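You operate a simulated robot arm through the tools that you are given. There is no shell and no other tool. Be economical: measure what you need, move in short steps, check, and stop when the job is done.

You run a simulated robot arm. Do the job below in one go: nothing can be reset, and whatever is moved stays where it is left.

## Task
Fit panel Y2 into the gold frame and button the grey board on.
Fine: lay the board in the middle and turn all four buttons across it.

The check looks at the end state, three seconds after you hand in, the way a careful person would. Anything else that was tipped, shoved, dropped, spilled or broken makes it a failure.

## Robot
A 7-joint arm with a two-finger parallel gripper, hanging from a carriage that runs on a rail from [0.8, 126.3] to [-0.6, -101.7] (x, y) and turns from -398 to 289 degrees about z. Base frame: it is fixed where the carriage stands at the start and does not move with it; the origin is on the floor, on the carriage's upright axis, x ahead of it, y to its left, z up; the surface under the hand at the start is at about z = 86.4. Units: cm, degrees, N and s.
With the tool pointing down near the work surface it reaches from about 28 to 70 cm from the robot's upright axis, wherever it stands. Its first joint turns from -166.0 to 166.0 degrees. Places, roughly: back of the gold frame [40, -60, 90]; blue frame button [30, -60, 90]; green frame button [40, -40, 90]; recess of the gold frame [40, -60, 90]; red frame button [40, -70, 90]; yellow frame button [50, -60, 90]. Payload 3.91 kg.
The TCP is the grasp point between the finger pads, 3 cm short of the fingertips. In the tool frame z runs along the fingers and y along their closing line. Largest opening 11 cm; finger width 2, thickness 1; the body of the gripper, 4.8 by 11.2 cm, starts 5.5 cm behind the TCP.
Orientation is told as [roll, pitch, yaw] about the base's x, y, z axes, in that order, counted from this pose: with the fingers straight down and closing along the base's y, the tool's x points along the base's -x, its y along +y and its z along -z.

## Interface
- The arm moves only by the tool play_rows. Its argument "motion" is a list of rows, each an object of numbers (a shift or turn left out is 0, a gripper value left out holds the last): "claw": the gripper command, from -1 (fully open) to 1 (shut), values between in proportion; "dx", "dy", "dz": the shift along the tool's x, y, z in cm; "wx", "wy", "wz": the turn, a rotation vector about the tool's x, y, z in degrees. In form: [{"claw": .., "dx": .., "dy": .., "dz": .., "wx": .., "wy": .., "wz": ..}, ...]. A call has 1 to 10 rows; each row is the pose to reach, as a shift and turn from the pose commanded when the call began, along the tool's axes at that moment. Each row takes 0.2 s and may step no farther than 5 cm and 8.6 degrees from the row before; otherwise, or with a gripper value out of range, the whole call is refused. Where a pose cannot be reached the arm comes as near as it can. A force on the tool above 40 N (or 10 N above the force at the start of the call, whichever is more), or a blocked arm, ends the call early, and 0.2 s more pass. Each finger travels about 10.8 cm/s and halts on what it meets, pressing with about 28 N; the grip force reading is that of the motor and also rises with nothing between the fingers. The clock runs only during rows and for 0.2 s after the last one: add rows that repeat a pose to give the fingers time. The reply holds the time, the measured pose of the TCP, the force on the tool along the base axes, the opening and the grip force, in the units named above and with some noise, with the torque about the TCP (base axes, N m) and any sound that the robot's microphone picked up.
- Cameras (640 x 400 px; columns grow to the right, rows downward): "scene" is now at [23.57, -4.16, 141.88]; the picture's right is [-0.75, -0.66, 0.00], its down [-0.61, 0.70, -0.36] and it looks along [0.24, -0.27, -0.93] (base axes); focal length 214 px, centre (320, 200). "wrist" rides on the gripper at [7.2, 1.7, -10.3] in the tool frame; the picture's right is [-0.23, 0.97, 0.00], its down [-0.76, -0.18, -0.62] and it looks along [-0.61, -0.14, 0.78] (tool axes); focal length 222 px, centre (320, 200). There is no depth. A picture from a camera that has moved, and an enlarged one, comes with that camera's place and axes in the base frame and with its lens.
- get_image(camera): a new picture of that camera. No time passes.
- raise_lower(by): slides the trunk up (or, below 0, down) by that many cm; the arm and the scene camera ride with it, the base frame stays. It gives what a move gives, with no picture.
- roll_base(legs): drives the robot by 1 to 6 legs, each [ahead, left, turn to the left] in cm, cm and degrees, along the robot's own axes; the way and the turn of a leg run together, so that a leg with both is an arc; at most 150 cm and 180 degrees a leg. The arm and the cameras ride along, it lands a little off, and it stops where it bumps. It keeps to its track: a leg is cut to what the track allows. It gives what a move gives.
- pan_tilt(pan, tilt): turns the head with the scene camera to pan (to the left, within 155 degrees either way) and tilt (down, from -29 to 69), counted from straight ahead of the robot. It gives what a move gives.
- enlarge(camera, box): a new picture of the part [left, top, right, bottom] of that camera's present view, enlarged. No time passes.
- sign_off(): hands the job in; it is judged then, once.

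Go step by step. Nothing tells you exact positions but the pictures and the camera data: compare them with the known pose of the tool, close in by small moves and look again before you grip or let go. The budget is 120 turns and 78 pictures, counting those below and the enlarged ones. Unless the task says otherwise, let go and move clear before handing in, and close with one line.

The tools are called after "Emit:" as a command line: name --argument value ..., lists and objects as JSON in quotes. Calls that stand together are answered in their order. play_rows: Moves the arm, as the interface text tells. Its arguments: {"type":"object","properties":{"motion":{"type":"array","items":{"type":"object","properties":{"claw":{"type":"number"},"dx":{"type":"number"},"dy":{"type":"number"},"dz":{"type":"number"},"wx":{"type":"number"},"wy":{"type":"number"},"wz":{"type":"number"}}}}},"required":["motion"]} The other tools are called the same way: raise_lower (by) slides the trunk up or down; roll_base (legs) drives the base; pan_tilt (pan, tilt) turns the head that bears the scene camera; get_image (camera) takes a picture; enlarge (camera, box) takes an enlarged picture of a part of a camera's view; sign_off () hands the job in.

At the start:

```text
time_s: 0.0
tool_pos: [39.75, -37.01, 121.45]
tool_rot: [0.0, 0.0, 0.0]
force: [0.0, -0.1, 0.3]
moment: [0.0, 0.01, 0.0]
opening: 10.98
grip_force: 0.0
trunk travel left (down, up): [-12.5, 45.5]
robot x, y, heading: [0.4, -0.15, 0.0]
head pan, tilt: [-48.8, 68.8]
```

scene: 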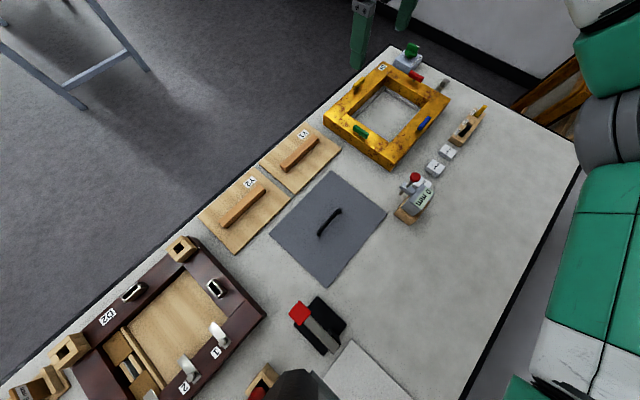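
wrist: 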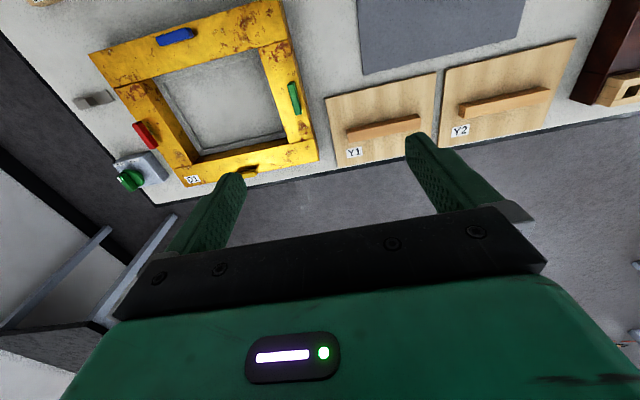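

The gold frame sits at about (41,-57), panel Y2 at about (51,-4), and the grey board at about (32,-16). I'll take closer looks before I move anything.

Emit:
enlarge --camera "scene" --box '[300, 30, 500, 180]'

Emit:
enlarge --camera "scene" --box '[190, 110, 400, 290]'

```text
2.67 times, centred on (400, 105) of scene
camera zoom: at [23.57, -4.16, 141.88], right [-0.75, -0.66, 0.0], down [-0.61, 0.7, -0.36], along [0.24, -0.27, -0.93], focal length 572 px, centre (107, 453)
```

zoom: 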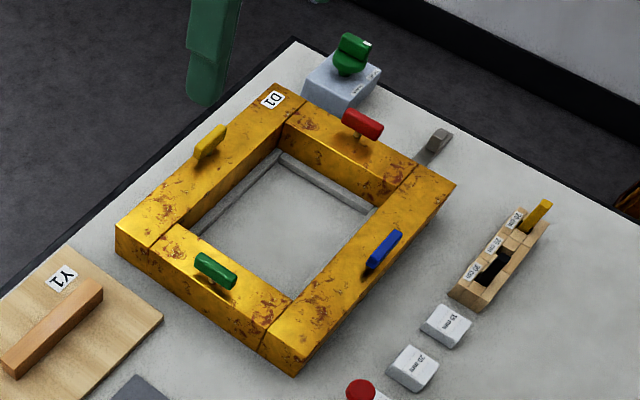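

```text
2.22 times, centred on (295, 200) of scene
camera zoom: at [23.57, -4.16, 141.88], right [-0.75, -0.66, 0.0], down [-0.61, 0.7, -0.36], along [0.24, -0.27, -0.93], focal length 477 px, centre (376, 200)
```

zoom: 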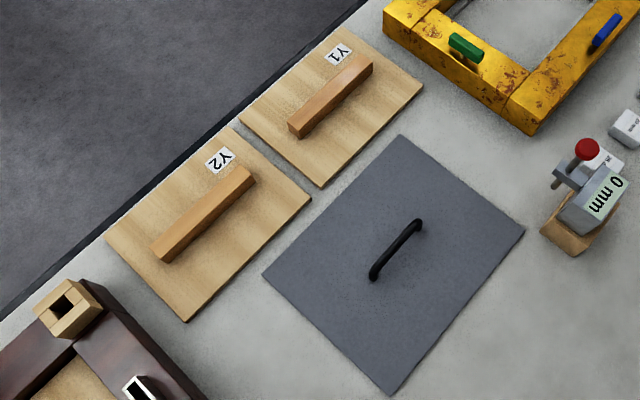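

The frame looks to be about 26x31 outside, Y2 about 15x20, and the board about 20x25, so the board lies over the rails on top of the panel. Everything can be reached with the carriage at y≈-30, so I'll drive there and look at the frame from closer.

Emit:
roll_base --legs '[[0, -30, 0]]'

Emit:
get_image --camera "scene"

Emit:
get_image --camera "wrist"

```text
time_s: 2.0
tool_pos: [39.56, -66.98, 121.5]
tool_rot: [0.1, 0.0, 0.0]
force: [0.0, 0.3, -0.7]
moment: [0.01, -0.02, 0.02]
opening: 10.98
grip_force: 0.0
trunk travel left (down, up): [-12.5, 45.5]
robot x, y, heading: [-0.34, -30.02, -0.1]
head pan, tilt: [-48.8, 68.8]
```

```text
73 pictures are left
camera scene: at [23.39, -34.12, 141.88], right [-0.75, -0.66, 0.0], down [-0.61, 0.7, -0.36], along [0.24, -0.27, -0.93], focal length 214 px, centre (320, 200)
```

scene: 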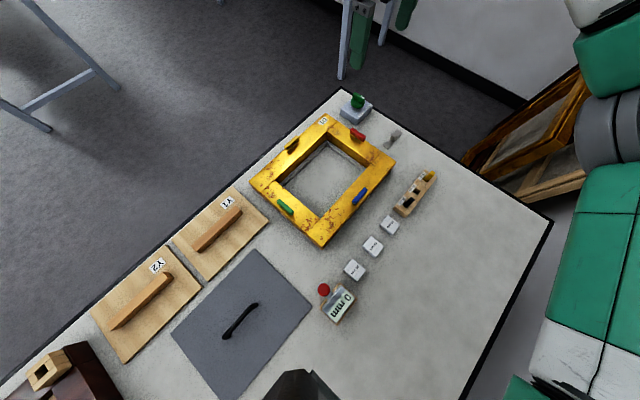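

```text
72 pictures are left
camera wrist: at [32.31, -65.28, 131.88], right [0.23, 0.97, 0.0], down [0.76, -0.18, 0.62], along [0.61, -0.14, -0.78], focal length 222 px, centre (320, 200)
```

wrist: 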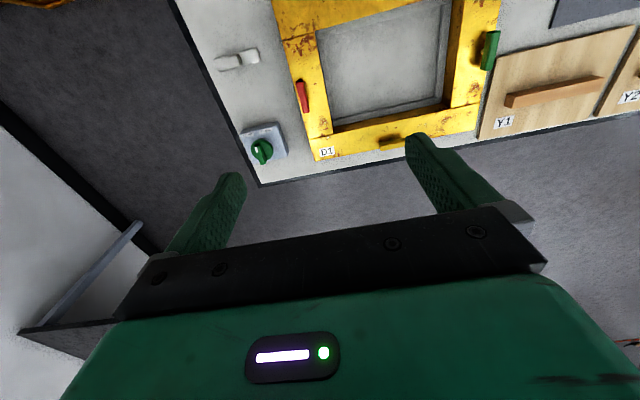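

The frame is much nearer the camera now, so I'll zoom in on it.

Emit:
enlarge --camera "scene" --box '[240, 105, 400, 255]'

Emit:
enlarge --camera "scene" --box '[80, 180, 320, 380]'

```text
2.67 times, centred on (320, 180) of scene
camera zoom: at [23.39, -34.12, 141.88], right [-0.75, -0.66, 0.0], down [-0.61, 0.7, -0.36], along [0.24, -0.27, -0.93], focal length 572 px, centre (320, 253)
```

zoom: 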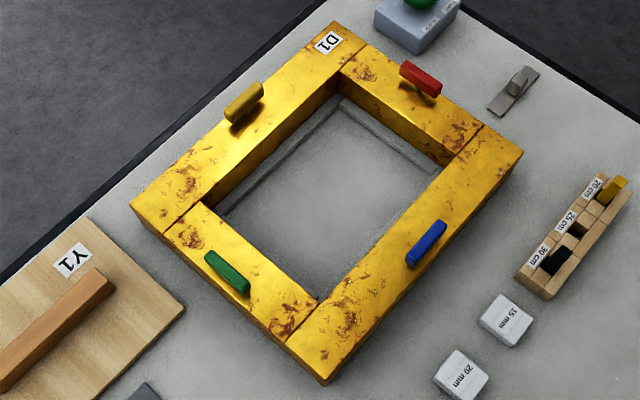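

```text
2.00 times, centred on (200, 280) of scene
camera zoom: at [23.39, -34.12, 141.88], right [-0.75, -0.66, 0.0], down [-0.61, 0.7, -0.36], along [0.24, -0.27, -0.93], focal length 429 px, centre (560, 40)
```

zoom: 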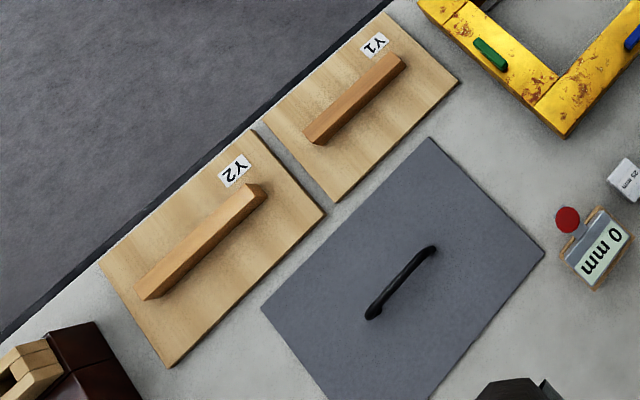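

The opening measures about 15.3x20.5 and Y2 about 14.8x20. The button pivots stand outboard of where the board's edge will lie, so the board rests on the rails between them. Next I'll bring the tool over Y2, turned so that it closes across the handle.

Emit:
play_rows --motion '[{"claw": -1, "dx": -1, "dy": 4.5, "wz": 8.5}, {"dx": -2, "dy": 9, "wz": 17}, {"dx": -3, "dy": 13.5, "wz": 25.5}, {"dx": -4, "dy": 18, "wz": 34}, {"dx": -5, "dy": 22.5, "wz": 42.5}, {"dx": -6, "dy": 27, "wz": 51}, {"dx": -7, "dy": 31.5, "wz": 59.5}, {"dx": -8, "dy": 36, "wz": 68}, {"dx": -9, "dy": 40.5, "wz": 76.5}, {"dx": -10, "dy": 45, "wz": 85}]'

```text
time_s: 4.2
tool_pos: [49.61, -21.95, 121.49]
tool_rot: [0.0, 0.0, -85.1]
force: [0.4, -0.4, 0.4]
moment: [0.03, -0.02, 0.02]
opening: 10.98
grip_force: 0.1
trunk travel left (down, up): [-12.5, 45.5]
robot x, y, heading: [0.07, -30.01, -0.1]
head pan, tilt: [-48.8, 68.8]
```

Emit:
play_rows --motion '[{"dx": 4.2, "dy": 0.7, "dz": 2, "wz": 4.9}, {"dx": 8.4, "dy": 1.4, "dz": 4, "wz": 4.9}, {"dx": 12.6, "dy": 2.1, "dz": 6, "wz": 4.9}, {"dx": 16.8, "dy": 2.9, "dz": 8, "wz": 4.9}, {"dx": 16.8, "dy": 2.9, "dz": 12, "wz": 4.9}]'

Emit:
get_image --camera "wrist"

Emit:
get_image --camera "scene"

```text
time_s: 5.5
tool_pos: [50.88, -5.06, 109.42]
tool_rot: [0.0, 0.0, -89.9]
force: [0.2, 0.8, -0.2]
moment: [0.02, 0.02, -0.01]
opening: 11.0
grip_force: 0.1
trunk travel left (down, up): [-12.5, 45.5]
robot x, y, heading: [0.04, -30.09, 0.3]
head pan, tilt: [-48.8, 68.8]
```

```text
69 pictures are left
camera wrist: at [52.59, 2.25, 119.74], right [0.97, -0.23, 0.0], down [-0.18, -0.76, 0.62], along [-0.14, -0.61, -0.78], focal length 222 px, centre (320, 200)
```

wrist: 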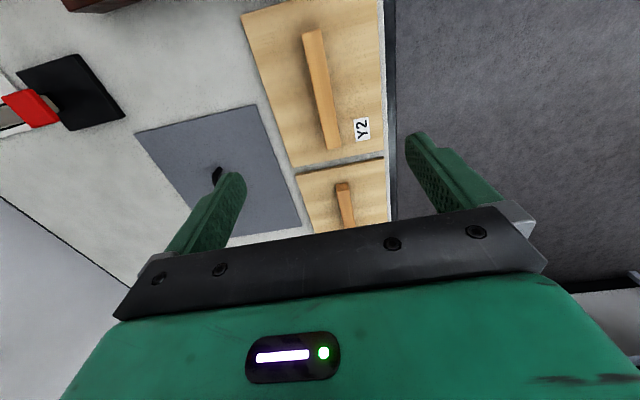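

```text
68 pictures are left
camera scene: at [23.38, -34.1, 141.89], right [-0.75, -0.66, 0.0], down [-0.61, 0.7, -0.36], along [0.24, -0.27, -0.93], focal length 214 px, centre (320, 200)
```

scene: 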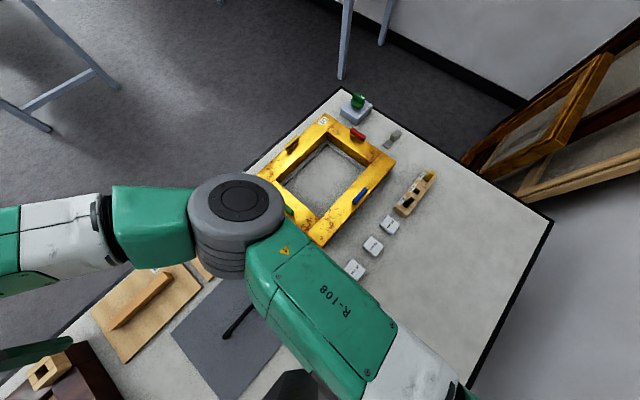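

The handle's centre works out at about (51.4,-5.2). I'll descend in steps to just above it and check from the side.

Emit:
play_rows --motion '[{"dy": 0.5, "dz": 4.5}, {"dy": 0.5, "dz": 9}, {"dy": 0.5, "dz": 13.5}, {"dy": 0.5, "dz": 15.5}]'

Emit:
get_image --camera "wrist"

Emit:
enlarge --camera "scene" --box '[60, 230, 240, 380]'

```text
time_s: 6.5
tool_pos: [51.63, -4.94, 94.0]
tool_rot: [0.0, 0.0, -89.9]
force: [-0.1, 0.2, 0.1]
moment: [-0.01, 0.03, 0.02]
opening: 10.98
grip_force: 0.0
trunk travel left (down, up): [-12.5, 45.5]
robot x, y, heading: [-0.44, -29.71, 0.1]
head pan, tilt: [-48.8, 68.8]
```

```text
67 pictures are left
camera wrist: at [53.18, 2.26, 104.26], right [0.97, -0.23, 0.0], down [-0.18, -0.76, 0.62], along [-0.14, -0.61, -0.78], focal length 222 px, centre (320, 200)
```

wrist: 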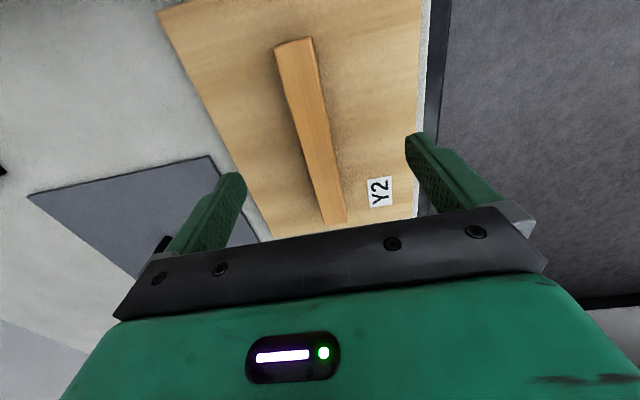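

```text
2.67 times, centred on (150, 305) of scene
camera zoom: at [23.37, -34.11, 141.88], right [-0.75, -0.66, 0.0], down [-0.61, 0.7, -0.36], along [0.24, -0.27, -0.93], focal length 572 px, centre (773, -80)
```

zoom: 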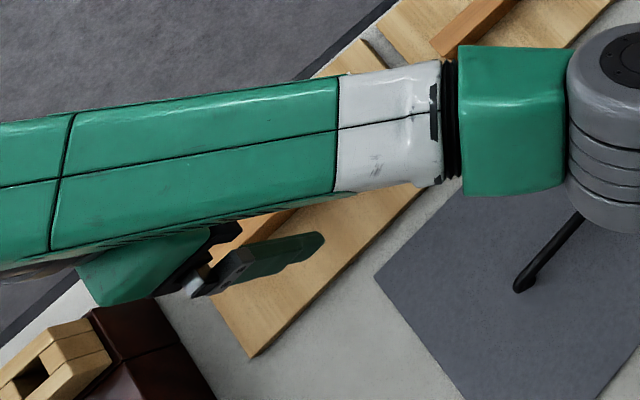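

The handle is centred between the fingers at x≈51.5. I'll lower until the tips are just above the panel and close gently.

Emit:
play_rows --motion '[{"dz": 1.5}, {"dz": 2.8}, {"dz": 2.8}]'

Emit:
get_image --camera "wrist"

```text
time_s: 7.2
tool_pos: [51.48, -4.96, 91.29]
tool_rot: [0.0, 0.0, -89.9]
force: [0.2, -0.2, 0.6]
moment: [0.02, 0.01, -0.01]
opening: 10.99
grip_force: 0.0
trunk travel left (down, up): [-12.5, 45.5]
robot x, y, heading: [-0.1, -30.23, -0.1]
head pan, tilt: [-48.8, 68.8]
```

```text
65 pictures are left
camera wrist: at [53.17, 2.25, 101.51], right [0.97, -0.23, 0.0], down [-0.18, -0.76, 0.62], along [-0.14, -0.61, -0.78], focal length 222 px, centre (320, 200)
```

wrist: 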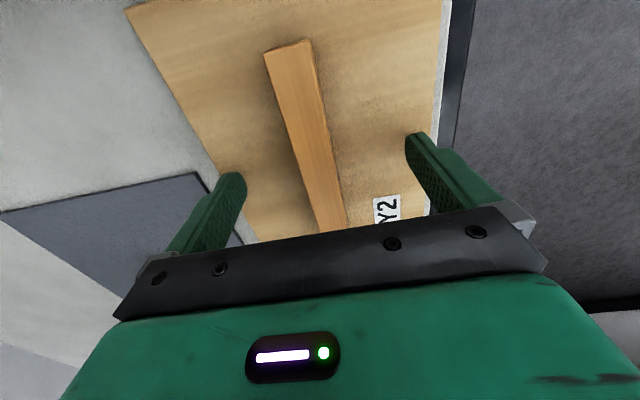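

Emit:
play_rows --motion '[{"claw": 0.4}, {"claw": 0.4}, {"claw": 0.55}, {"claw": 1}, {"claw": 1}, {"claw": 1}]'

Emit:
get_image --camera "wrist"

```text
time_s: 8.7
tool_pos: [51.42, -4.97, 91.23]
tool_rot: [0.1, 0.0, -89.8]
force: [-0.7, 0.0, 2.0]
moment: [-0.08, 0.02, -0.13]
opening: 2.18
grip_force: 27.9
trunk travel left (down, up): [-12.5, 45.5]
robot x, y, heading: [-0.34, -29.97, -0.0]
head pan, tilt: [-48.8, 68.8]
```

```text
64 pictures are left
camera wrist: at [53.17, 2.26, 101.54], right [0.97, -0.23, 0.0], down [-0.18, -0.76, 0.62], along [-0.14, -0.61, -0.78], focal length 222 px, centre (320, 200)
```

wrist: 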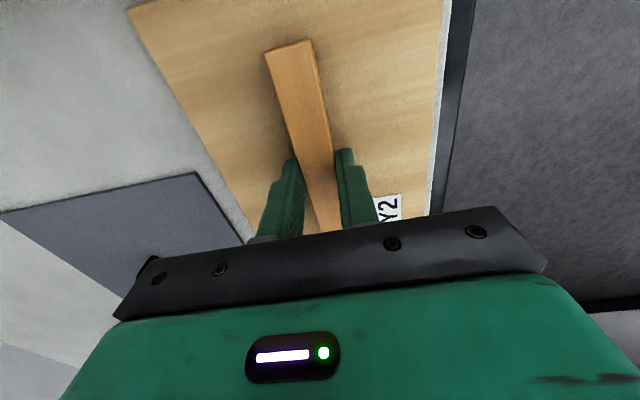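

The handle is held, with the opening reading 2.18. I'll lift and check the load.

Emit:
play_rows --motion '[{"dz": -1}, {"dz": -3}, {"dz": -6}, {"dz": -9}, {"dz": -12}, {"dz": -14}, {"dz": -14}]'

Emit:
get_image --camera "wrist"

```text
time_s: 10.2
tool_pos: [51.52, -5.06, 105.19]
tool_rot: [0.0, 0.0, -90.0]
force: [0.2, -0.2, -2.6]
moment: [0.01, 0.03, 0.03]
opening: 2.17
grip_force: 28.0
trunk travel left (down, up): [-12.5, 45.5]
robot x, y, heading: [-0.14, -29.77, -0.1]
head pan, tilt: [-48.8, 68.8]
```

```text
63 pictures are left
camera wrist: at [53.12, 2.24, 115.55], right [0.97, -0.23, 0.0], down [-0.18, -0.76, 0.62], along [-0.14, -0.61, -0.78], focal length 222 px, centre (320, 200)
```

wrist: 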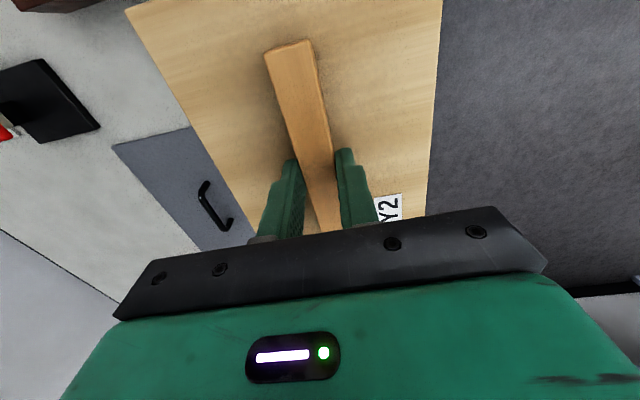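

The panel hangs level and weighs about 260 g. I'll carry it over the frame in two calls.

Emit:
play_rows --motion '[{"dx": -2.5, "dy": -0.5}, {"dx": -7, "dy": -1.5}, {"dx": -11.5, "dy": -2.5}, {"dx": -16, "dy": -3.5}, {"dx": -20.5, "dy": -4.5}, {"dx": -25, "dy": -5.5}, {"dx": -29.5, "dy": -6.5}, {"dx": -34, "dy": -7.5}, {"dx": -38.5, "dy": -8.5}, {"dx": -42, "dy": -9.2}]'

Emit:
play_rows --motion '[{"dx": -4, "dy": -0.6}, {"dx": -7, "dy": -1.1}, {"dx": -8.5, "dy": -1.3}, {"dx": -8.5, "dy": -1.3}]'

Emit:
get_image --camera "scene"

Emit:
get_image --camera "wrist"

```text
time_s: 12.4
tool_pos: [42.45, -47.0, 105.29]
tool_rot: [0.1, 0.1, -89.9]
force: [-0.1, -0.1, -1.6]
moment: [0.03, 0.02, 0.01]
opening: 2.18
grip_force: 28.3
trunk travel left (down, up): [-12.5, 45.5]
robot x, y, heading: [-0.12, -29.98, -0.1]
head pan, tilt: [-48.8, 68.8]
```

```text
time_s: 13.4
tool_pos: [41.04, -55.43, 105.19]
tool_rot: [0.1, -0.1, -89.9]
force: [0.4, 0.4, -2.9]
moment: [0.01, 0.01, 0.02]
opening: 2.16
grip_force: 28.1
trunk travel left (down, up): [-12.5, 45.5]
robot x, y, heading: [-0.51, -30.16, 0.3]
head pan, tilt: [-48.8, 68.8]
```

```text
62 pictures are left
camera scene: at [23.37, -34.1, 141.88], right [-0.75, -0.66, 0.0], down [-0.61, 0.7, -0.36], along [0.24, -0.27, -0.93], focal length 214 px, centre (320, 200)
```

scene: 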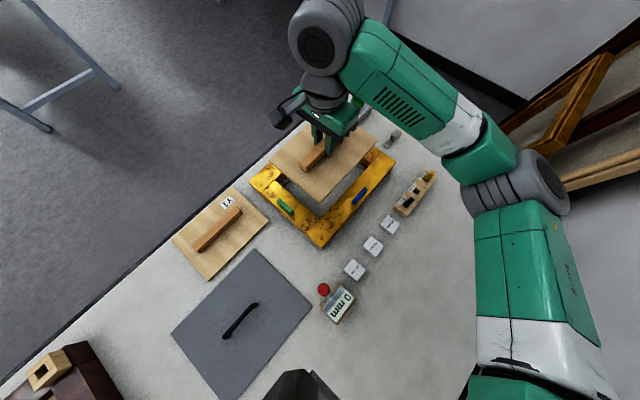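

```text
61 pictures are left
camera wrist: at [42.69, -48.27, 115.46], right [0.97, -0.23, 0.0], down [-0.18, -0.76, 0.62], along [-0.14, -0.61, -0.78], focal length 222 px, centre (320, 200)
```

wrist: 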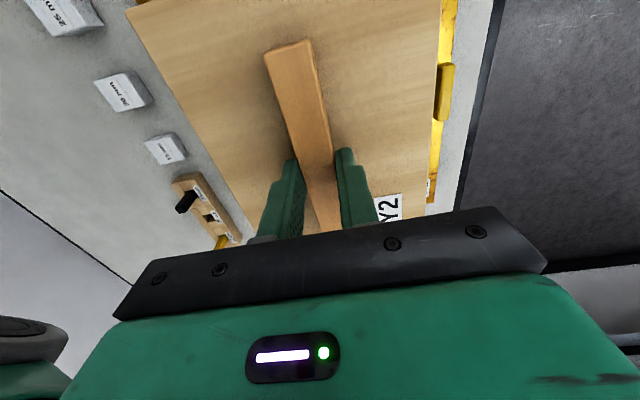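

The scene camera sees the panel and frame well. I'll lower to just above the buttons and then compare edges.

Emit:
play_rows --motion '[{"dz": 3}, {"dz": 6}, {"dz": 6}]'

Emit:
enlarge --camera "scene" --box '[240, 105, 400, 255]'

```text
time_s: 14.2
tool_pos: [41.14, -55.47, 99.24]
tool_rot: [0.0, 0.0, -90.0]
force: [-1.2, -0.1, -2.4]
moment: [0.01, 0.01, 0.04]
opening: 2.15
grip_force: 28.2
trunk travel left (down, up): [-12.5, 45.5]
robot x, y, heading: [-0.07, -29.67, 0.2]
head pan, tilt: [-48.8, 68.8]
```

```text
2.67 times, centred on (320, 180) of scene
camera zoom: at [23.37, -34.1, 141.88], right [-0.75, -0.66, 0.0], down [-0.61, 0.7, -0.36], along [0.24, -0.27, -0.93], focal length 572 px, centre (320, 253)
```

zoom: 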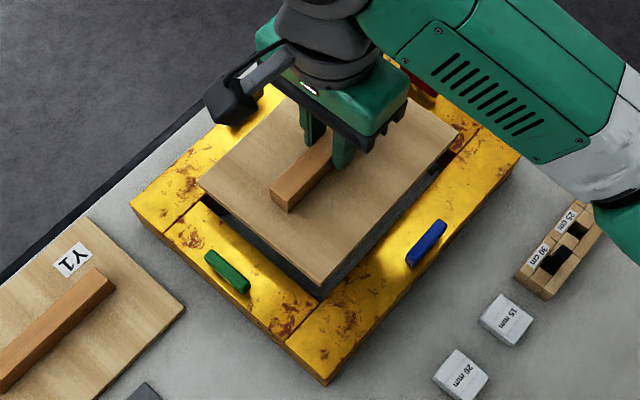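

Emit:
enlarge --camera "scene" --box '[280, 135, 360, 185]'

Emit:
enlarge --camera "scene" --box '[285, 165, 365, 215]'

```text
8.00 times, centred on (320, 160) of scene
camera zoom: at [23.37, -34.1, 141.88], right [-0.75, -0.66, 0.0], down [-0.61, 0.7, -0.36], along [0.24, -0.27, -0.93], focal length 1716 px, centre (320, 520)
```

zoom: 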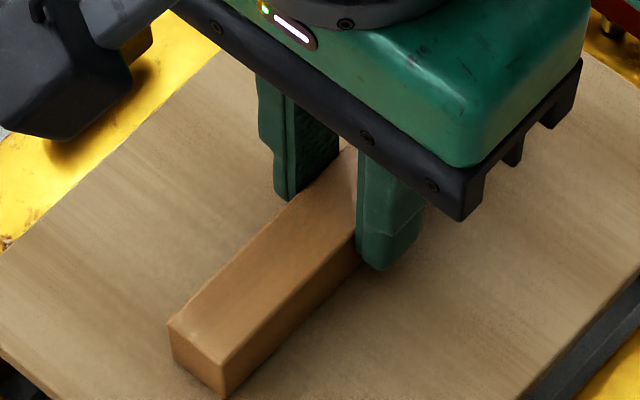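

```text
8.00 times, centred on (325, 190) of scene
camera zoom: at [23.37, -34.1, 141.88], right [-0.75, -0.66, 0.0], down [-0.61, 0.7, -0.36], along [0.24, -0.27, -0.93], focal length 1716 px, centre (280, 280)
```

zoom: 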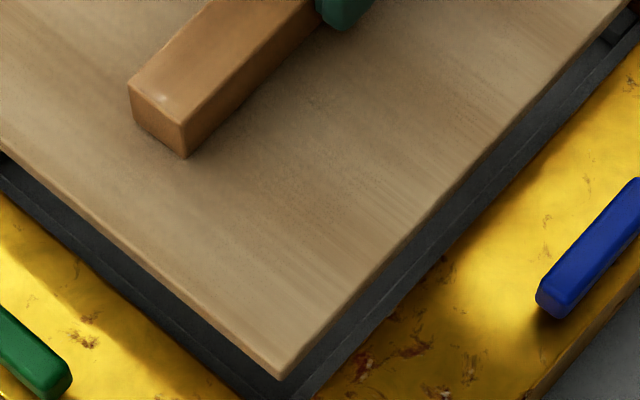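

Emit:
enlarge --camera "scene" --box '[245, 150, 325, 200]'

Emit:
enlarge --camera "scene" --box '[330, 120, 410, 170]'

```text
8.00 times, centred on (285, 175) of scene
camera zoom: at [23.37, -34.1, 141.88], right [-0.75, -0.66, 0.0], down [-0.61, 0.7, -0.36], along [0.24, -0.27, -0.93], focal length 1716 px, centre (600, 400)
```

zoom: 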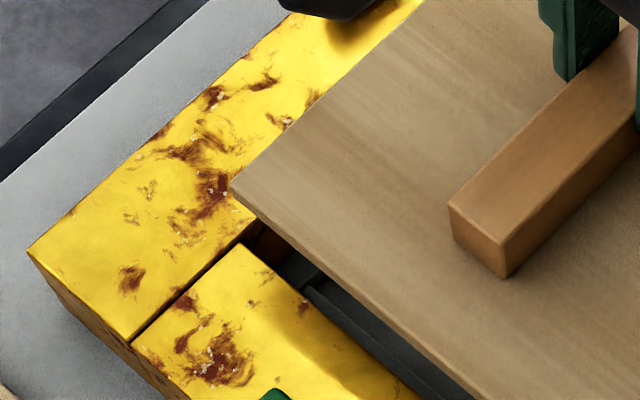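

```text
8.00 times, centred on (370, 145) of scene
camera zoom: at [23.37, -34.1, 141.88], right [-0.75, -0.66, 0.0], down [-0.61, 0.7, -0.36], along [0.24, -0.27, -0.93], focal length 1716 px, centre (-80, 640)
```

zoom: 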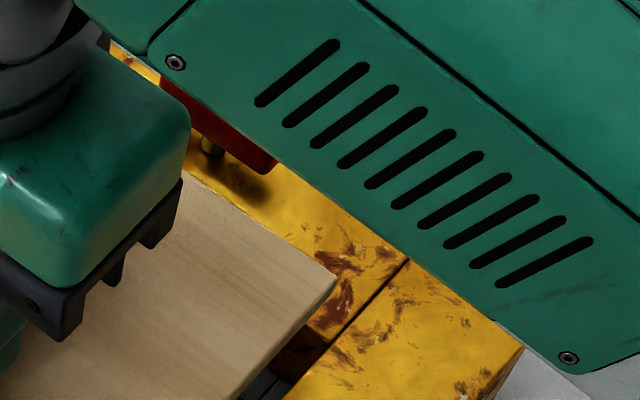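

The panel comes out at x 33.3–48.6, y -65.8 to -45.6, and the opening at about x 33.0–48.7, y -66 to -45.3, so it is nearly centred. I'll lower to just above the frame top for a finer comparison.

Emit:
play_rows --motion '[{"dz": 1}, {"dz": 2}, {"dz": 2.4}, {"dz": 2.4}]'

Emit:
enlarge --camera "scene" --box '[245, 150, 325, 200]'

Emit:
enlarge --camera "scene" --box '[285, 170, 365, 220]'

Emit:
enlarge --camera "scene" --box '[330, 125, 410, 175]'

```text
time_s: 15.2
tool_pos: [41.03, -55.54, 96.83]
tool_rot: [0.0, 0.0, -89.9]
force: [-0.3, -1.0, -2.2]
moment: [-0.02, 0.03, 0.01]
opening: 2.17
grip_force: 28.4
trunk travel left (down, up): [-12.5, 45.5]
robot x, y, heading: [-0.18, -29.85, -0.3]
head pan, tilt: [-48.8, 68.8]
```

```text
8.00 times, centred on (285, 175) of scene
camera zoom: at [23.38, -34.1, 141.88], right [-0.75, -0.66, 0.0], down [-0.61, 0.7, -0.36], along [0.24, -0.27, -0.93], focal length 1716 px, centre (600, 400)
```

zoom: 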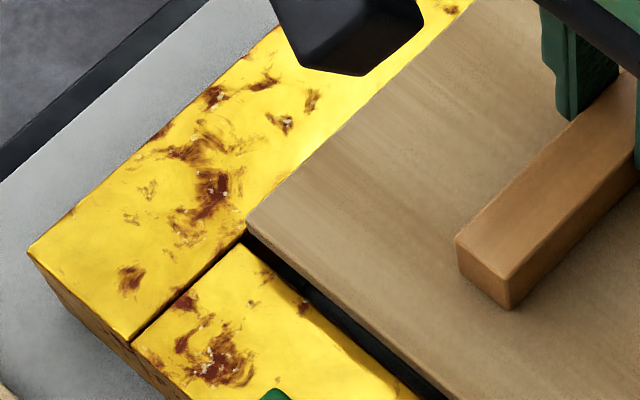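

```text
8.00 times, centred on (325, 195) of scene
camera zoom: at [23.38, -34.1, 141.88], right [-0.75, -0.66, 0.0], down [-0.61, 0.7, -0.36], along [0.24, -0.27, -0.93], focal length 1716 px, centre (280, 240)
```

zoom: 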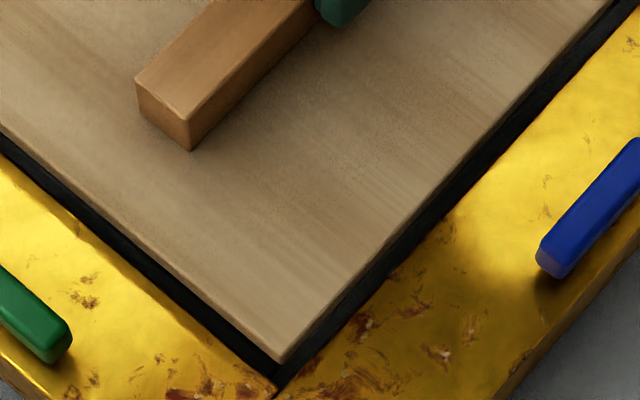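

```text
8.00 times, centred on (370, 150) of scene
camera zoom: at [23.38, -34.1, 141.88], right [-0.75, -0.66, 0.0], down [-0.61, 0.7, -0.36], along [0.24, -0.27, -0.93], focal length 1716 px, centre (-80, 600)
```

zoom: 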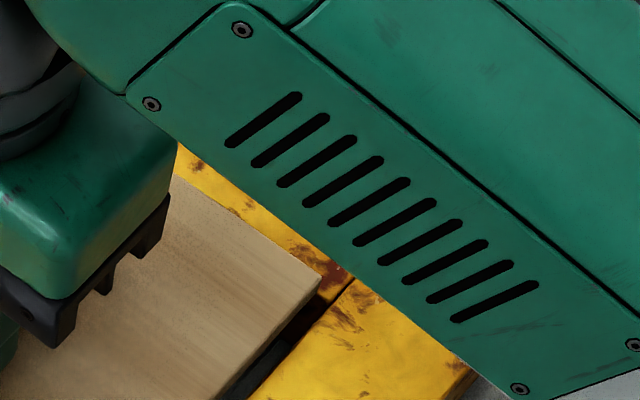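

Emit:
enlarge --camera "scene" --box '[356, 146, 388, 176]'

Emit:
get_image --camera "wrist"

```text
13.33 times, centred on (372, 161) of scene
camera zoom: at [23.38, -34.1, 141.88], right [-0.75, -0.66, 0.0], down [-0.61, 0.7, -0.36], along [0.24, -0.27, -0.93], focal length 2860 px, centre (-373, 720)
```

zoom: 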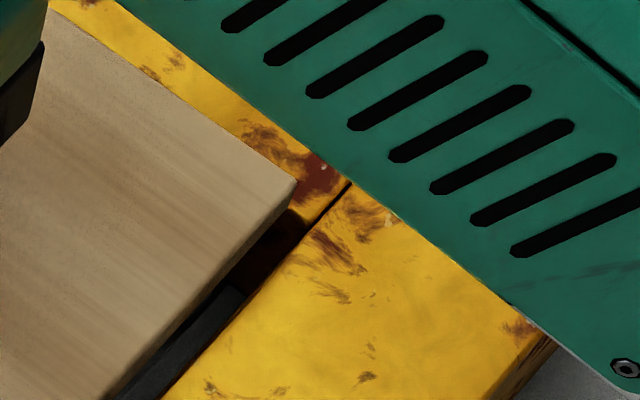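

```text
51 pictures are left
camera wrist: at [42.7, -48.26, 107.14], right [0.97, -0.23, 0.0], down [-0.18, -0.76, 0.62], along [-0.14, -0.61, -0.78], focal length 222 px, centre (320, 200)
```

wrist: 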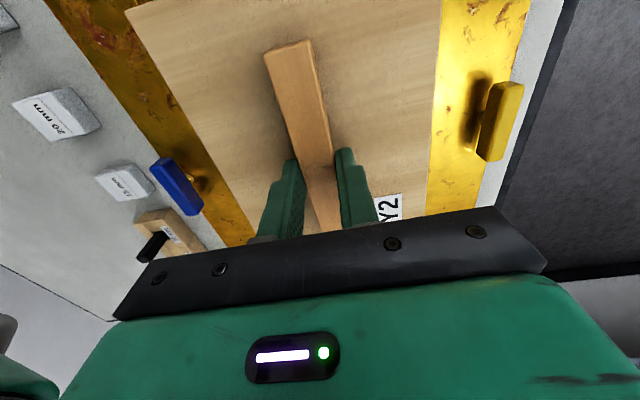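

The margins are about 0.25–0.5 cm on each side. I'll nudge 0.1 cm toward -x and +y, then lower into the opening in small steps while watching the force.

Emit:
play_rows --motion '[{"dx": 0.1, "dy": -0.1}, {"dx": 0.1, "dy": -0.1, "dz": 0.6}, {"dx": 0.1, "dy": -0.1, "dz": 1.2}, {"dx": 0.1, "dy": -0.1, "dz": 1.6}, {"dx": 0.1, "dy": -0.1, "dz": 1.6}]'

Emit:
enlarge --camera "scene" --box '[240, 115, 400, 215]'

```text
time_s: 16.4
tool_pos: [41.0, -55.35, 95.21]
tool_rot: [0.0, 0.0, -89.9]
force: [-0.8, -0.5, -2.9]
moment: [-0.02, -0.01, 0.02]
opening: 2.14
grip_force: 27.8
trunk travel left (down, up): [-12.5, 45.5]
robot x, y, heading: [-0.18, -29.72, -0.0]
head pan, tilt: [-48.8, 68.8]
```

```text
4.00 times, centred on (320, 165) of scene
camera zoom: at [23.38, -34.1, 141.88], right [-0.75, -0.66, 0.0], down [-0.61, 0.7, -0.36], along [0.24, -0.27, -0.93], focal length 858 px, centre (320, 340)
```

zoom: 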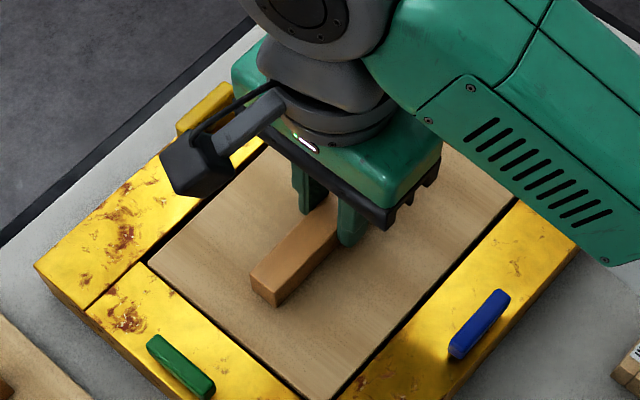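

Emit:
enlarge --camera "scene" --box '[265, 165, 345, 215]'

Emit:
enlarge --camera "scene" --box '[350, 146, 390, 176]'

```text
8.00 times, centred on (305, 190) of scene
camera zoom: at [23.38, -34.1, 141.88], right [-0.75, -0.66, 0.0], down [-0.61, 0.7, -0.36], along [0.24, -0.27, -0.93], focal length 1716 px, centre (440, 280)
```

zoom: 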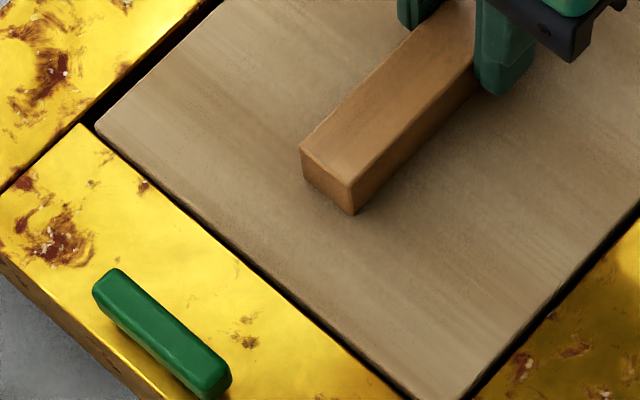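

```text
13.33 times, centred on (370, 161) of scene
camera zoom: at [23.38, -34.1, 141.88], right [-0.75, -0.66, 0.0], down [-0.61, 0.7, -0.36], along [0.24, -0.27, -0.93], focal length 2860 px, centre (-347, 720)
```

zoom: 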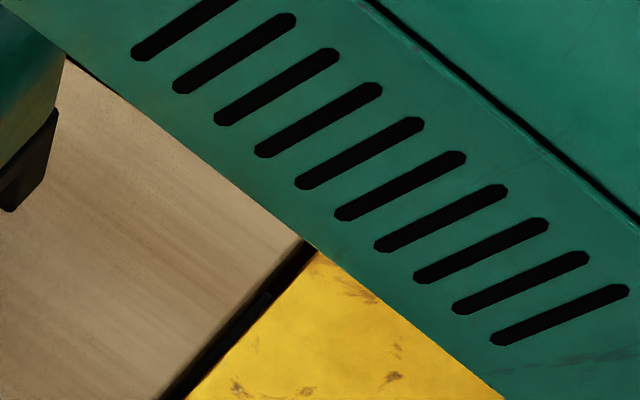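

There are gaps all around and the panel is entering the opening. I'll keep lowering.

Emit:
play_rows --motion '[{"dz": 0.5}, {"dz": 1}, {"dz": 1.5}, {"dz": 2}, {"dz": 2.4}, {"dz": 2.4}]'

Emit:
enlarge --camera "scene" --box '[240, 115, 400, 215]'

```text
time_s: 17.9
tool_pos: [40.98, -55.25, 93.02]
tool_rot: [0.0, 0.0, -89.9]
force: [-0.2, -0.4, -2.5]
moment: [0.0, 0.0, -0.02]
opening: 2.12
grip_force: 28.2
trunk travel left (down, up): [-12.5, 45.5]
robot x, y, heading: [-0.15, -29.73, 0.0]
head pan, tilt: [-48.8, 68.8]
```

```text
4.00 times, centred on (320, 165) of scene
camera zoom: at [23.38, -34.1, 141.88], right [-0.75, -0.66, 0.0], down [-0.61, 0.7, -0.36], along [0.24, -0.27, -0.93], focal length 858 px, centre (320, 340)
```

zoom: 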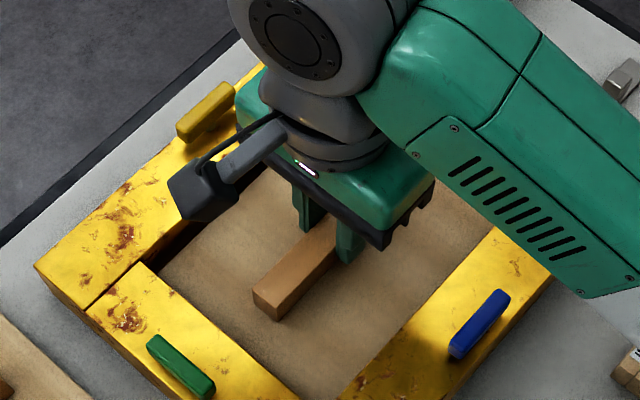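

Emit:
play_rows --motion '[{"dz": 0.3}, {"dz": 0.6}, {"dz": 0.9}, {"dz": 1.1}, {"dz": 1.1}]'

```text
time_s: 19.1
tool_pos: [41.02, -55.47, 92.03]
tool_rot: [-0.1, -0.1, -89.9]
force: [-7.7, 2.4, 24.0]
moment: [0.04, 0.17, -0.01]
opening: 2.18
grip_force: 27.7
trunk travel left (down, up): [-12.5, 45.5]
robot x, y, heading: [0.03, -30.16, 0.2]
head pan, tilt: [-48.8, 68.8]
```

There's contact at z 92.0, with the panel bottom at about 87.2, which fits the inner ledge. I'll ease off, release, rise, and look.

Emit:
play_rows --motion '[{"dz": -0.15}, {"dz": -0.15, "claw": 0.3}, {"dz": -0.15, "claw": 0.1}, {"dz": -0.15, "claw": 0.1}, {"dz": -3}, {"dz": -7}, {"dz": -11}, {"dz": -15}]'

Emit:
play_rows --motion '[{"dx": 4, "dy": 0}, {"dx": 8}, {"dx": 12}, {"dx": 16}, {"dx": 20}, {"dx": 24}, {"dx": 28}]'

Emit:
enlarge --camera "scene" --box '[240, 105, 400, 255]'

```text
time_s: 20.9
tool_pos: [41.13, -55.38, 106.83]
tool_rot: [0.0, -0.1, -89.9]
force: [-0.5, -0.4, 0.2]
moment: [-0.03, -0.01, 0.02]
opening: 4.98
grip_force: 0.1
trunk travel left (down, up): [-12.5, 45.5]
robot x, y, heading: [0.03, -29.7, 0.1]
head pan, tilt: [-48.8, 68.8]
```

```text
time_s: 22.4
tool_pos: [40.94, -27.28, 106.78]
tool_rot: [0.0, 0.0, -89.8]
force: [-0.3, 0.6, 0.2]
moment: [0.01, -0.01, -0.01]
opening: 4.98
grip_force: 0.1
trunk travel left (down, up): [-12.5, 45.5]
robot x, y, heading: [-0.13, -29.96, 0.1]
head pan, tilt: [-48.8, 68.8]
```

```text
2.67 times, centred on (320, 180) of scene
camera zoom: at [23.39, -34.09, 141.88], right [-0.75, -0.66, 0.0], down [-0.61, 0.7, -0.36], along [0.24, -0.27, -0.93], focal length 572 px, centre (320, 253)
```

zoom: 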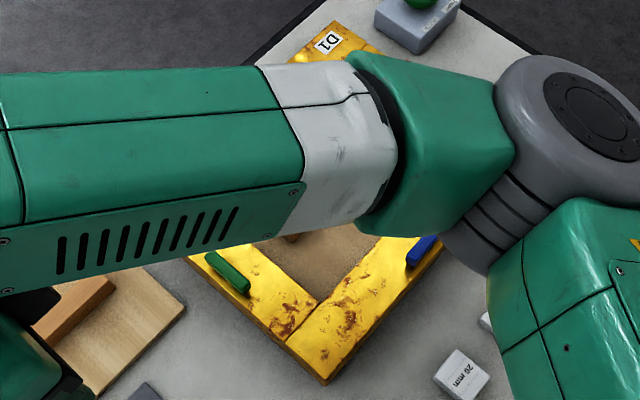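

The arm hides the view, so I'll go over the board's handle at about (31.2,-17) and look from there.

Emit:
play_rows --motion '[{"dx": 3.3, "dy": -3.1, "claw": -0.2}, {"dx": 6.6, "dy": -6.4}, {"dx": 10.3, "dy": -9.7}, {"dx": 10.3, "dy": -9.7, "dz": 4}, {"dx": 10.3, "dy": -9.7, "dz": 7}]'

Emit:
get_image --camera "wrist"

Emit:
get_image --camera "scene"

```text
time_s: 23.6
tool_pos: [29.85, -15.86, 99.7]
tool_rot: [-6.3, 5.6, -90.2]
force: [-0.1, 0.2, 0.4]
moment: [0.0, -0.02, -0.02]
opening: 6.61
grip_force: 0.0
out of reach, approached as far as the arm can: row 2, 4, 5
trunk travel left (down, up): [-12.5, 45.5]
robot x, y, heading: [-0.47, -30.18, -0.2]
head pan, tilt: [-48.8, 68.8]
stopped in row 5: the arm was blocked; the commanded pose is now the measured one
```

```text
45 pictures are left
camera wrist: at [32.7, -9.56, 110.35], right [0.97, -0.22, -0.13], down [-0.11, -0.82, 0.56], along [-0.23, -0.53, -0.82], focal length 222 px, centre (320, 200)
```

wrist: 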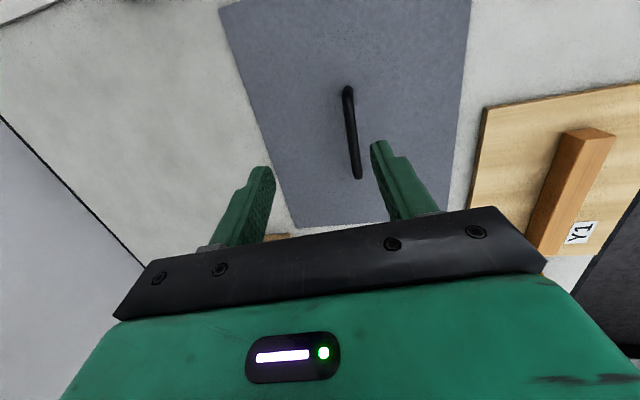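

```text
44 pictures are left
camera scene: at [23.38, -34.12, 141.88], right [-0.75, -0.66, 0.0], down [-0.61, 0.7, -0.36], along [0.24, -0.27, -0.93], focal length 214 px, centre (320, 200)
```

scene: 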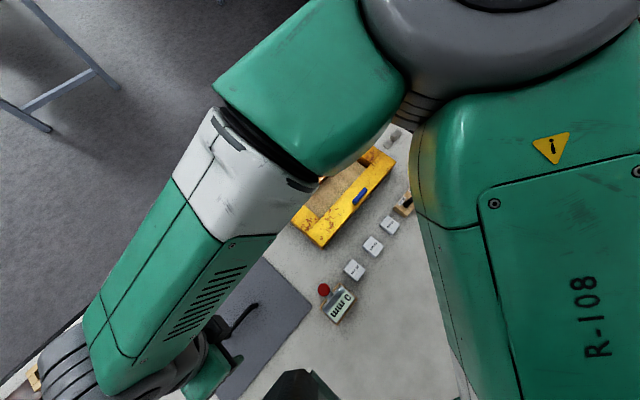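

That spot is too close to the carriage's axis to reach. I'll back the arm off upward and outward, straighten it, and drive to y≈-65, where both the board and the frame are comfortable.

Emit:
play_rows --motion '[{"dz": -3, "dy": 1}, {"dz": -6, "dy": 4, "wx": -2, "wy": -2}, {"dz": -8, "dy": 8, "wx": -4, "wy": -4}, {"dz": -10, "dy": 11, "wx": -6.3, "wy": -5.6}, {"dz": -10, "dy": 11, "wx": -6.3, "wy": -5.6}]'

Emit:
roll_base --legs '[[0, -35, 0]]'

Emit:
get_image --camera "scene"

```text
time_s: 24.8
tool_pos: [41.85, -16.62, 108.42]
tool_rot: [0.0, 0.0, -89.9]
force: [0.2, -0.4, 0.0]
moment: [0.0, -0.04, -0.02]
opening: 6.61
grip_force: 0.0
trunk travel left (down, up): [-12.5, 45.5]
robot x, y, heading: [-0.41, -29.8, 0.1]
head pan, tilt: [-48.8, 68.8]
```

```text
time_s: 27.1
tool_pos: [41.72, -51.42, 108.28]
tool_rot: [0.1, -0.2, -90.1]
force: [0.2, 0.4, -0.1]
moment: [0.0, 0.01, 0.02]
opening: 6.6
grip_force: 0.1
trunk travel left (down, up): [-12.5, 45.5]
robot x, y, heading: [-0.64, -64.63, -0.1]
head pan, tilt: [-48.8, 68.8]
```

```text
43 pictures are left
camera scene: at [23.16, -68.75, 141.88], right [-0.75, -0.66, 0.0], down [-0.61, 0.7, -0.36], along [0.24, -0.27, -0.93], focal length 214 px, centre (320, 200)
```

scene: 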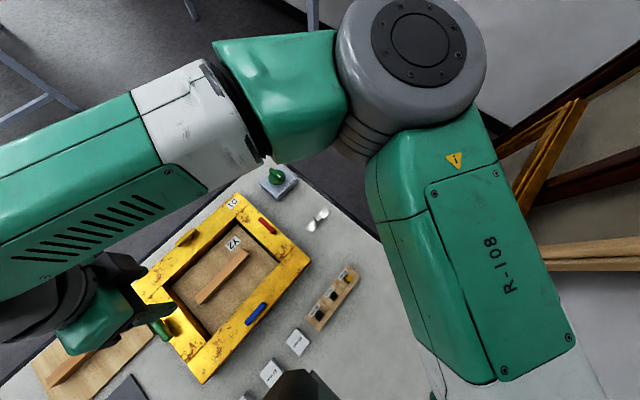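

The panel looks seated. I'll move on to the board and zoom in on the frame on the way.

Emit:
play_rows --motion '[{"dx": 4.5}, {"dx": 9}, {"dx": 13.5}, {"dx": 18}, {"dx": 22, "dy": -2}, {"dx": 26, "dy": -5}, {"dx": 30, "dy": -8}, {"dx": 34.4, "dy": -10.3}, {"dx": 34.4, "dy": -10.3, "dz": 4}]'

Emit:
get_image --camera "wrist"

Emit:
pan_tilt --pan 10 --tilt 60

Emit:
get_image --camera "scene"

```text
time_s: 29.2
tool_pos: [31.99, -17.81, 100.21]
tool_rot: [-4.2, -2.2, -90.9]
force: [0.9, -0.3, 0.2]
moment: [0.03, 0.01, 0.02]
opening: 6.61
grip_force: 0.1
out of reach, approached as far as the arm can: row 7, 8, 9
trunk travel left (down, up): [-12.5, 45.5]
robot x, y, heading: [-0.5, -64.71, 0.0]
head pan, tilt: [-48.8, 68.8]
stopped in row 9: the arm was blocked; the commanded pose is now the measured one
```

```text
42 pictures are left
camera wrist: at [34.46, -10.16, 110.08], right [0.97, -0.24, -0.06], down [-0.14, -0.74, 0.66], along [-0.21, -0.63, -0.75], focal length 222 px, centre (320, 200)
```

wrist: 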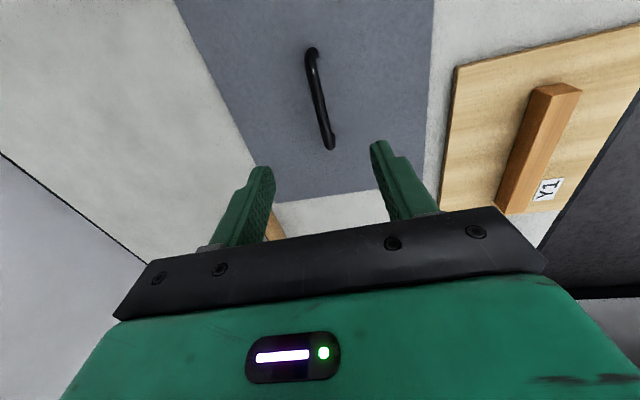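

```text
time_s: 30.5
tool_pos: [31.77, -17.61, 100.27]
tool_rot: [-4.2, -2.0, -90.8]
force: [1.2, -0.5, -0.6]
moment: [0.03, 0.04, 0.0]
opening: 6.57
grip_force: 0.0
trunk travel left (down, up): [-12.5, 45.5]
robot x, y, heading: [-0.48, -64.78, 0.0]
head pan, tilt: [10.0, 60.0]
```

```text
41 pictures are left
camera scene: at [26.05, -63.39, 142.82], right [0.17, -0.99, 0.0], down [-0.85, -0.15, -0.5], along [0.49, 0.09, -0.87], focal length 214 px, centre (320, 200)
```

scene: 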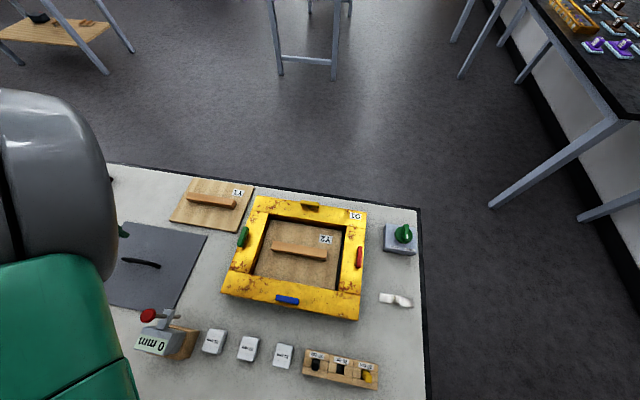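

A wrist limit blocks that yaw out here. I'll back off, straighten, and spin the tool 180° to yaw +90, since the handle is symmetric.

Emit:
play_rows --motion '[{"dz": -3, "dx": -3, "dy": 2}, {"dz": -6, "dx": -6, "dy": 5, "wx": -2, "wy": 1}, {"dz": -8, "dx": -9, "dy": 8, "wx": -4.2, "wy": 2}, {"dz": -8, "dx": -9, "dy": 8, "wx": -4.2, "wy": 2}]'

Emit:
play_rows --motion '[{"wz": -8.5}, {"wz": -17}, {"wz": -25.5}, {"wz": -34}, {"wz": -42.5}, {"wz": -51}, {"wz": -59.5}, {"wz": -68}, {"wz": -76.5}, {"wz": -85}]'

Emit:
play_rows --motion '[{"wz": -8.5}, {"wz": -17}, {"wz": -25.5}, {"wz": -34}, {"wz": -42.5}, {"wz": -51}, {"wz": -59.5}, {"wz": -68}, {"wz": -76.5}, {"wz": -85}]'

```text
refused: row 2 steps farther than a row can; nothing moved
```

```text
time_s: 32.7
tool_pos: [31.99, -17.59, 100.55]
tool_rot: [-2.1, 3.7, -5.9]
force: [0.1, 0.7, -0.4]
moment: [0.0, 0.04, 0.02]
opening: 6.6
grip_force: 0.1
trunk travel left (down, up): [-12.5, 45.5]
robot x, y, heading: [-0.63, -64.59, -0.2]
head pan, tilt: [10.0, 60.0]
```

```text
time_s: 34.9
tool_pos: [32.04, -17.53, 100.71]
tool_rot: [3.5, 2.5, 79.4]
force: [-1.1, 0.9, -0.2]
moment: [-0.04, -0.01, -0.01]
opening: 6.58
grip_force: 0.1
trunk travel left (down, up): [-12.5, 45.5]
robot x, y, heading: [-0.67, -64.65, -0.1]
head pan, tilt: [10.0, 60.0]
```

Emit:
play_rows --motion '[{"wx": 3.5, "wy": -2.5, "wz": -5}, {"wx": 3.5, "wy": -2.5, "wz": -10.6}, {"wx": 3.5, "wy": -2.5, "wz": -10.6}]'

Emit:
get_image --camera "wrist"

Emit:
enlarge --camera "scene" --box '[210, 180, 380, 330]'

```text
time_s: 35.7
tool_pos: [31.92, -17.49, 100.64]
tool_rot: [0.2, -0.5, 89.9]
force: [0.5, -0.3, 0.3]
moment: [0.0, -0.02, 0.01]
opening: 6.61
grip_force: 0.1
trunk travel left (down, up): [-12.5, 45.5]
robot x, y, heading: [-0.15, -64.68, -0.2]
head pan, tilt: [10.0, 60.0]
```

```text
40 pictures are left
camera wrist: at [30.22, -24.84, 110.88], right [-0.97, 0.23, 0.0], down [0.18, 0.76, 0.63], along [0.14, 0.61, -0.78], focal length 222 px, centre (320, 200)
```

wrist: 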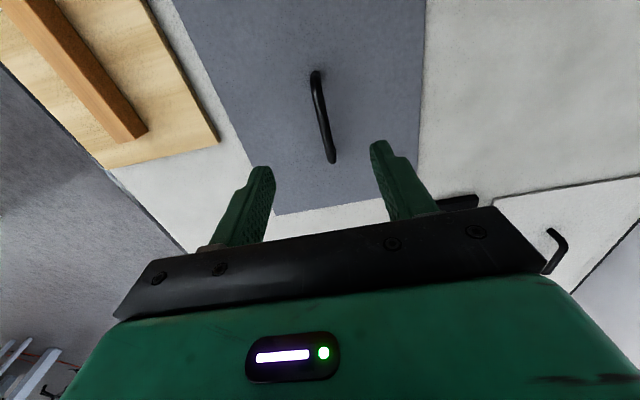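

```text
2.67 times, centred on (295, 255) of scene
camera zoom: at [26.06, -63.39, 142.82], right [0.17, -0.99, 0.0], down [-0.85, -0.15, -0.5], along [0.49, 0.09, -0.87], focal length 572 px, centre (387, 53)
```

zoom: 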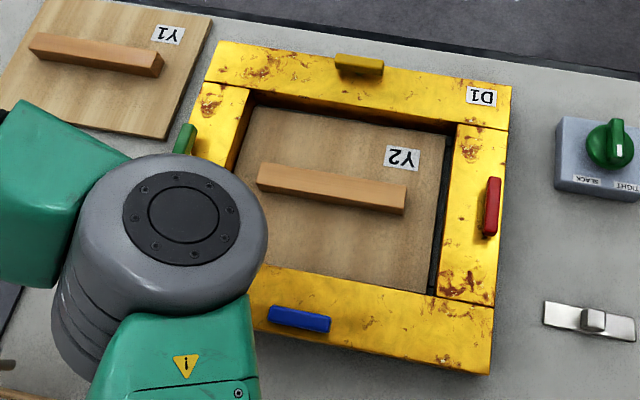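

Panel Y2 is seated flat inside the frame. The board's handle centre is at about (31.4,-17.3), and I'll descend over it.

Emit:
play_rows --motion '[{"dy": 0.5, "dx": -0.2, "dz": 3}, {"dy": 0.5, "dx": -0.2, "dz": 6}, {"dy": 0.5, "dx": -0.2, "dz": 7.5}, {"dy": 0.5, "dx": -0.2, "dz": 7.5}]'

Emit:
get_image --camera "wrist"

```text
time_s: 36.7
tool_pos: [31.41, -17.37, 93.0]
tool_rot: [0.1, -0.4, 89.7]
force: [0.2, -0.1, 1.0]
moment: [-0.03, 0.04, 0.0]
opening: 6.59
grip_force: 0.0
trunk travel left (down, up): [-12.5, 45.5]
robot x, y, heading: [-0.8, -64.47, -0.2]
head pan, tilt: [10.0, 60.0]
```

```text
38 pictures are left
camera wrist: at [29.7, -24.61, 103.34], right [-0.97, 0.23, 0.0], down [0.18, 0.76, 0.63], along [0.14, 0.61, -0.78], focal length 222 px, centre (320, 200)
```

wrist: 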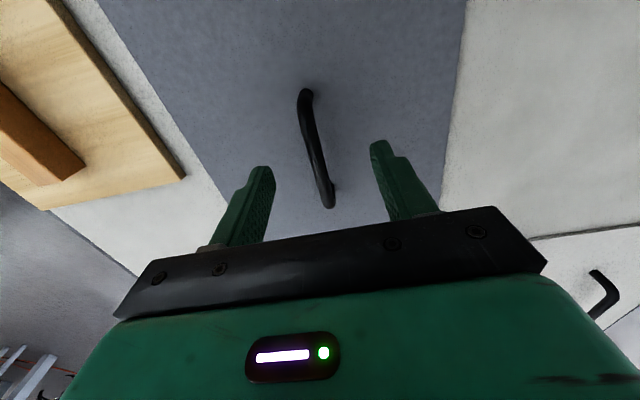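

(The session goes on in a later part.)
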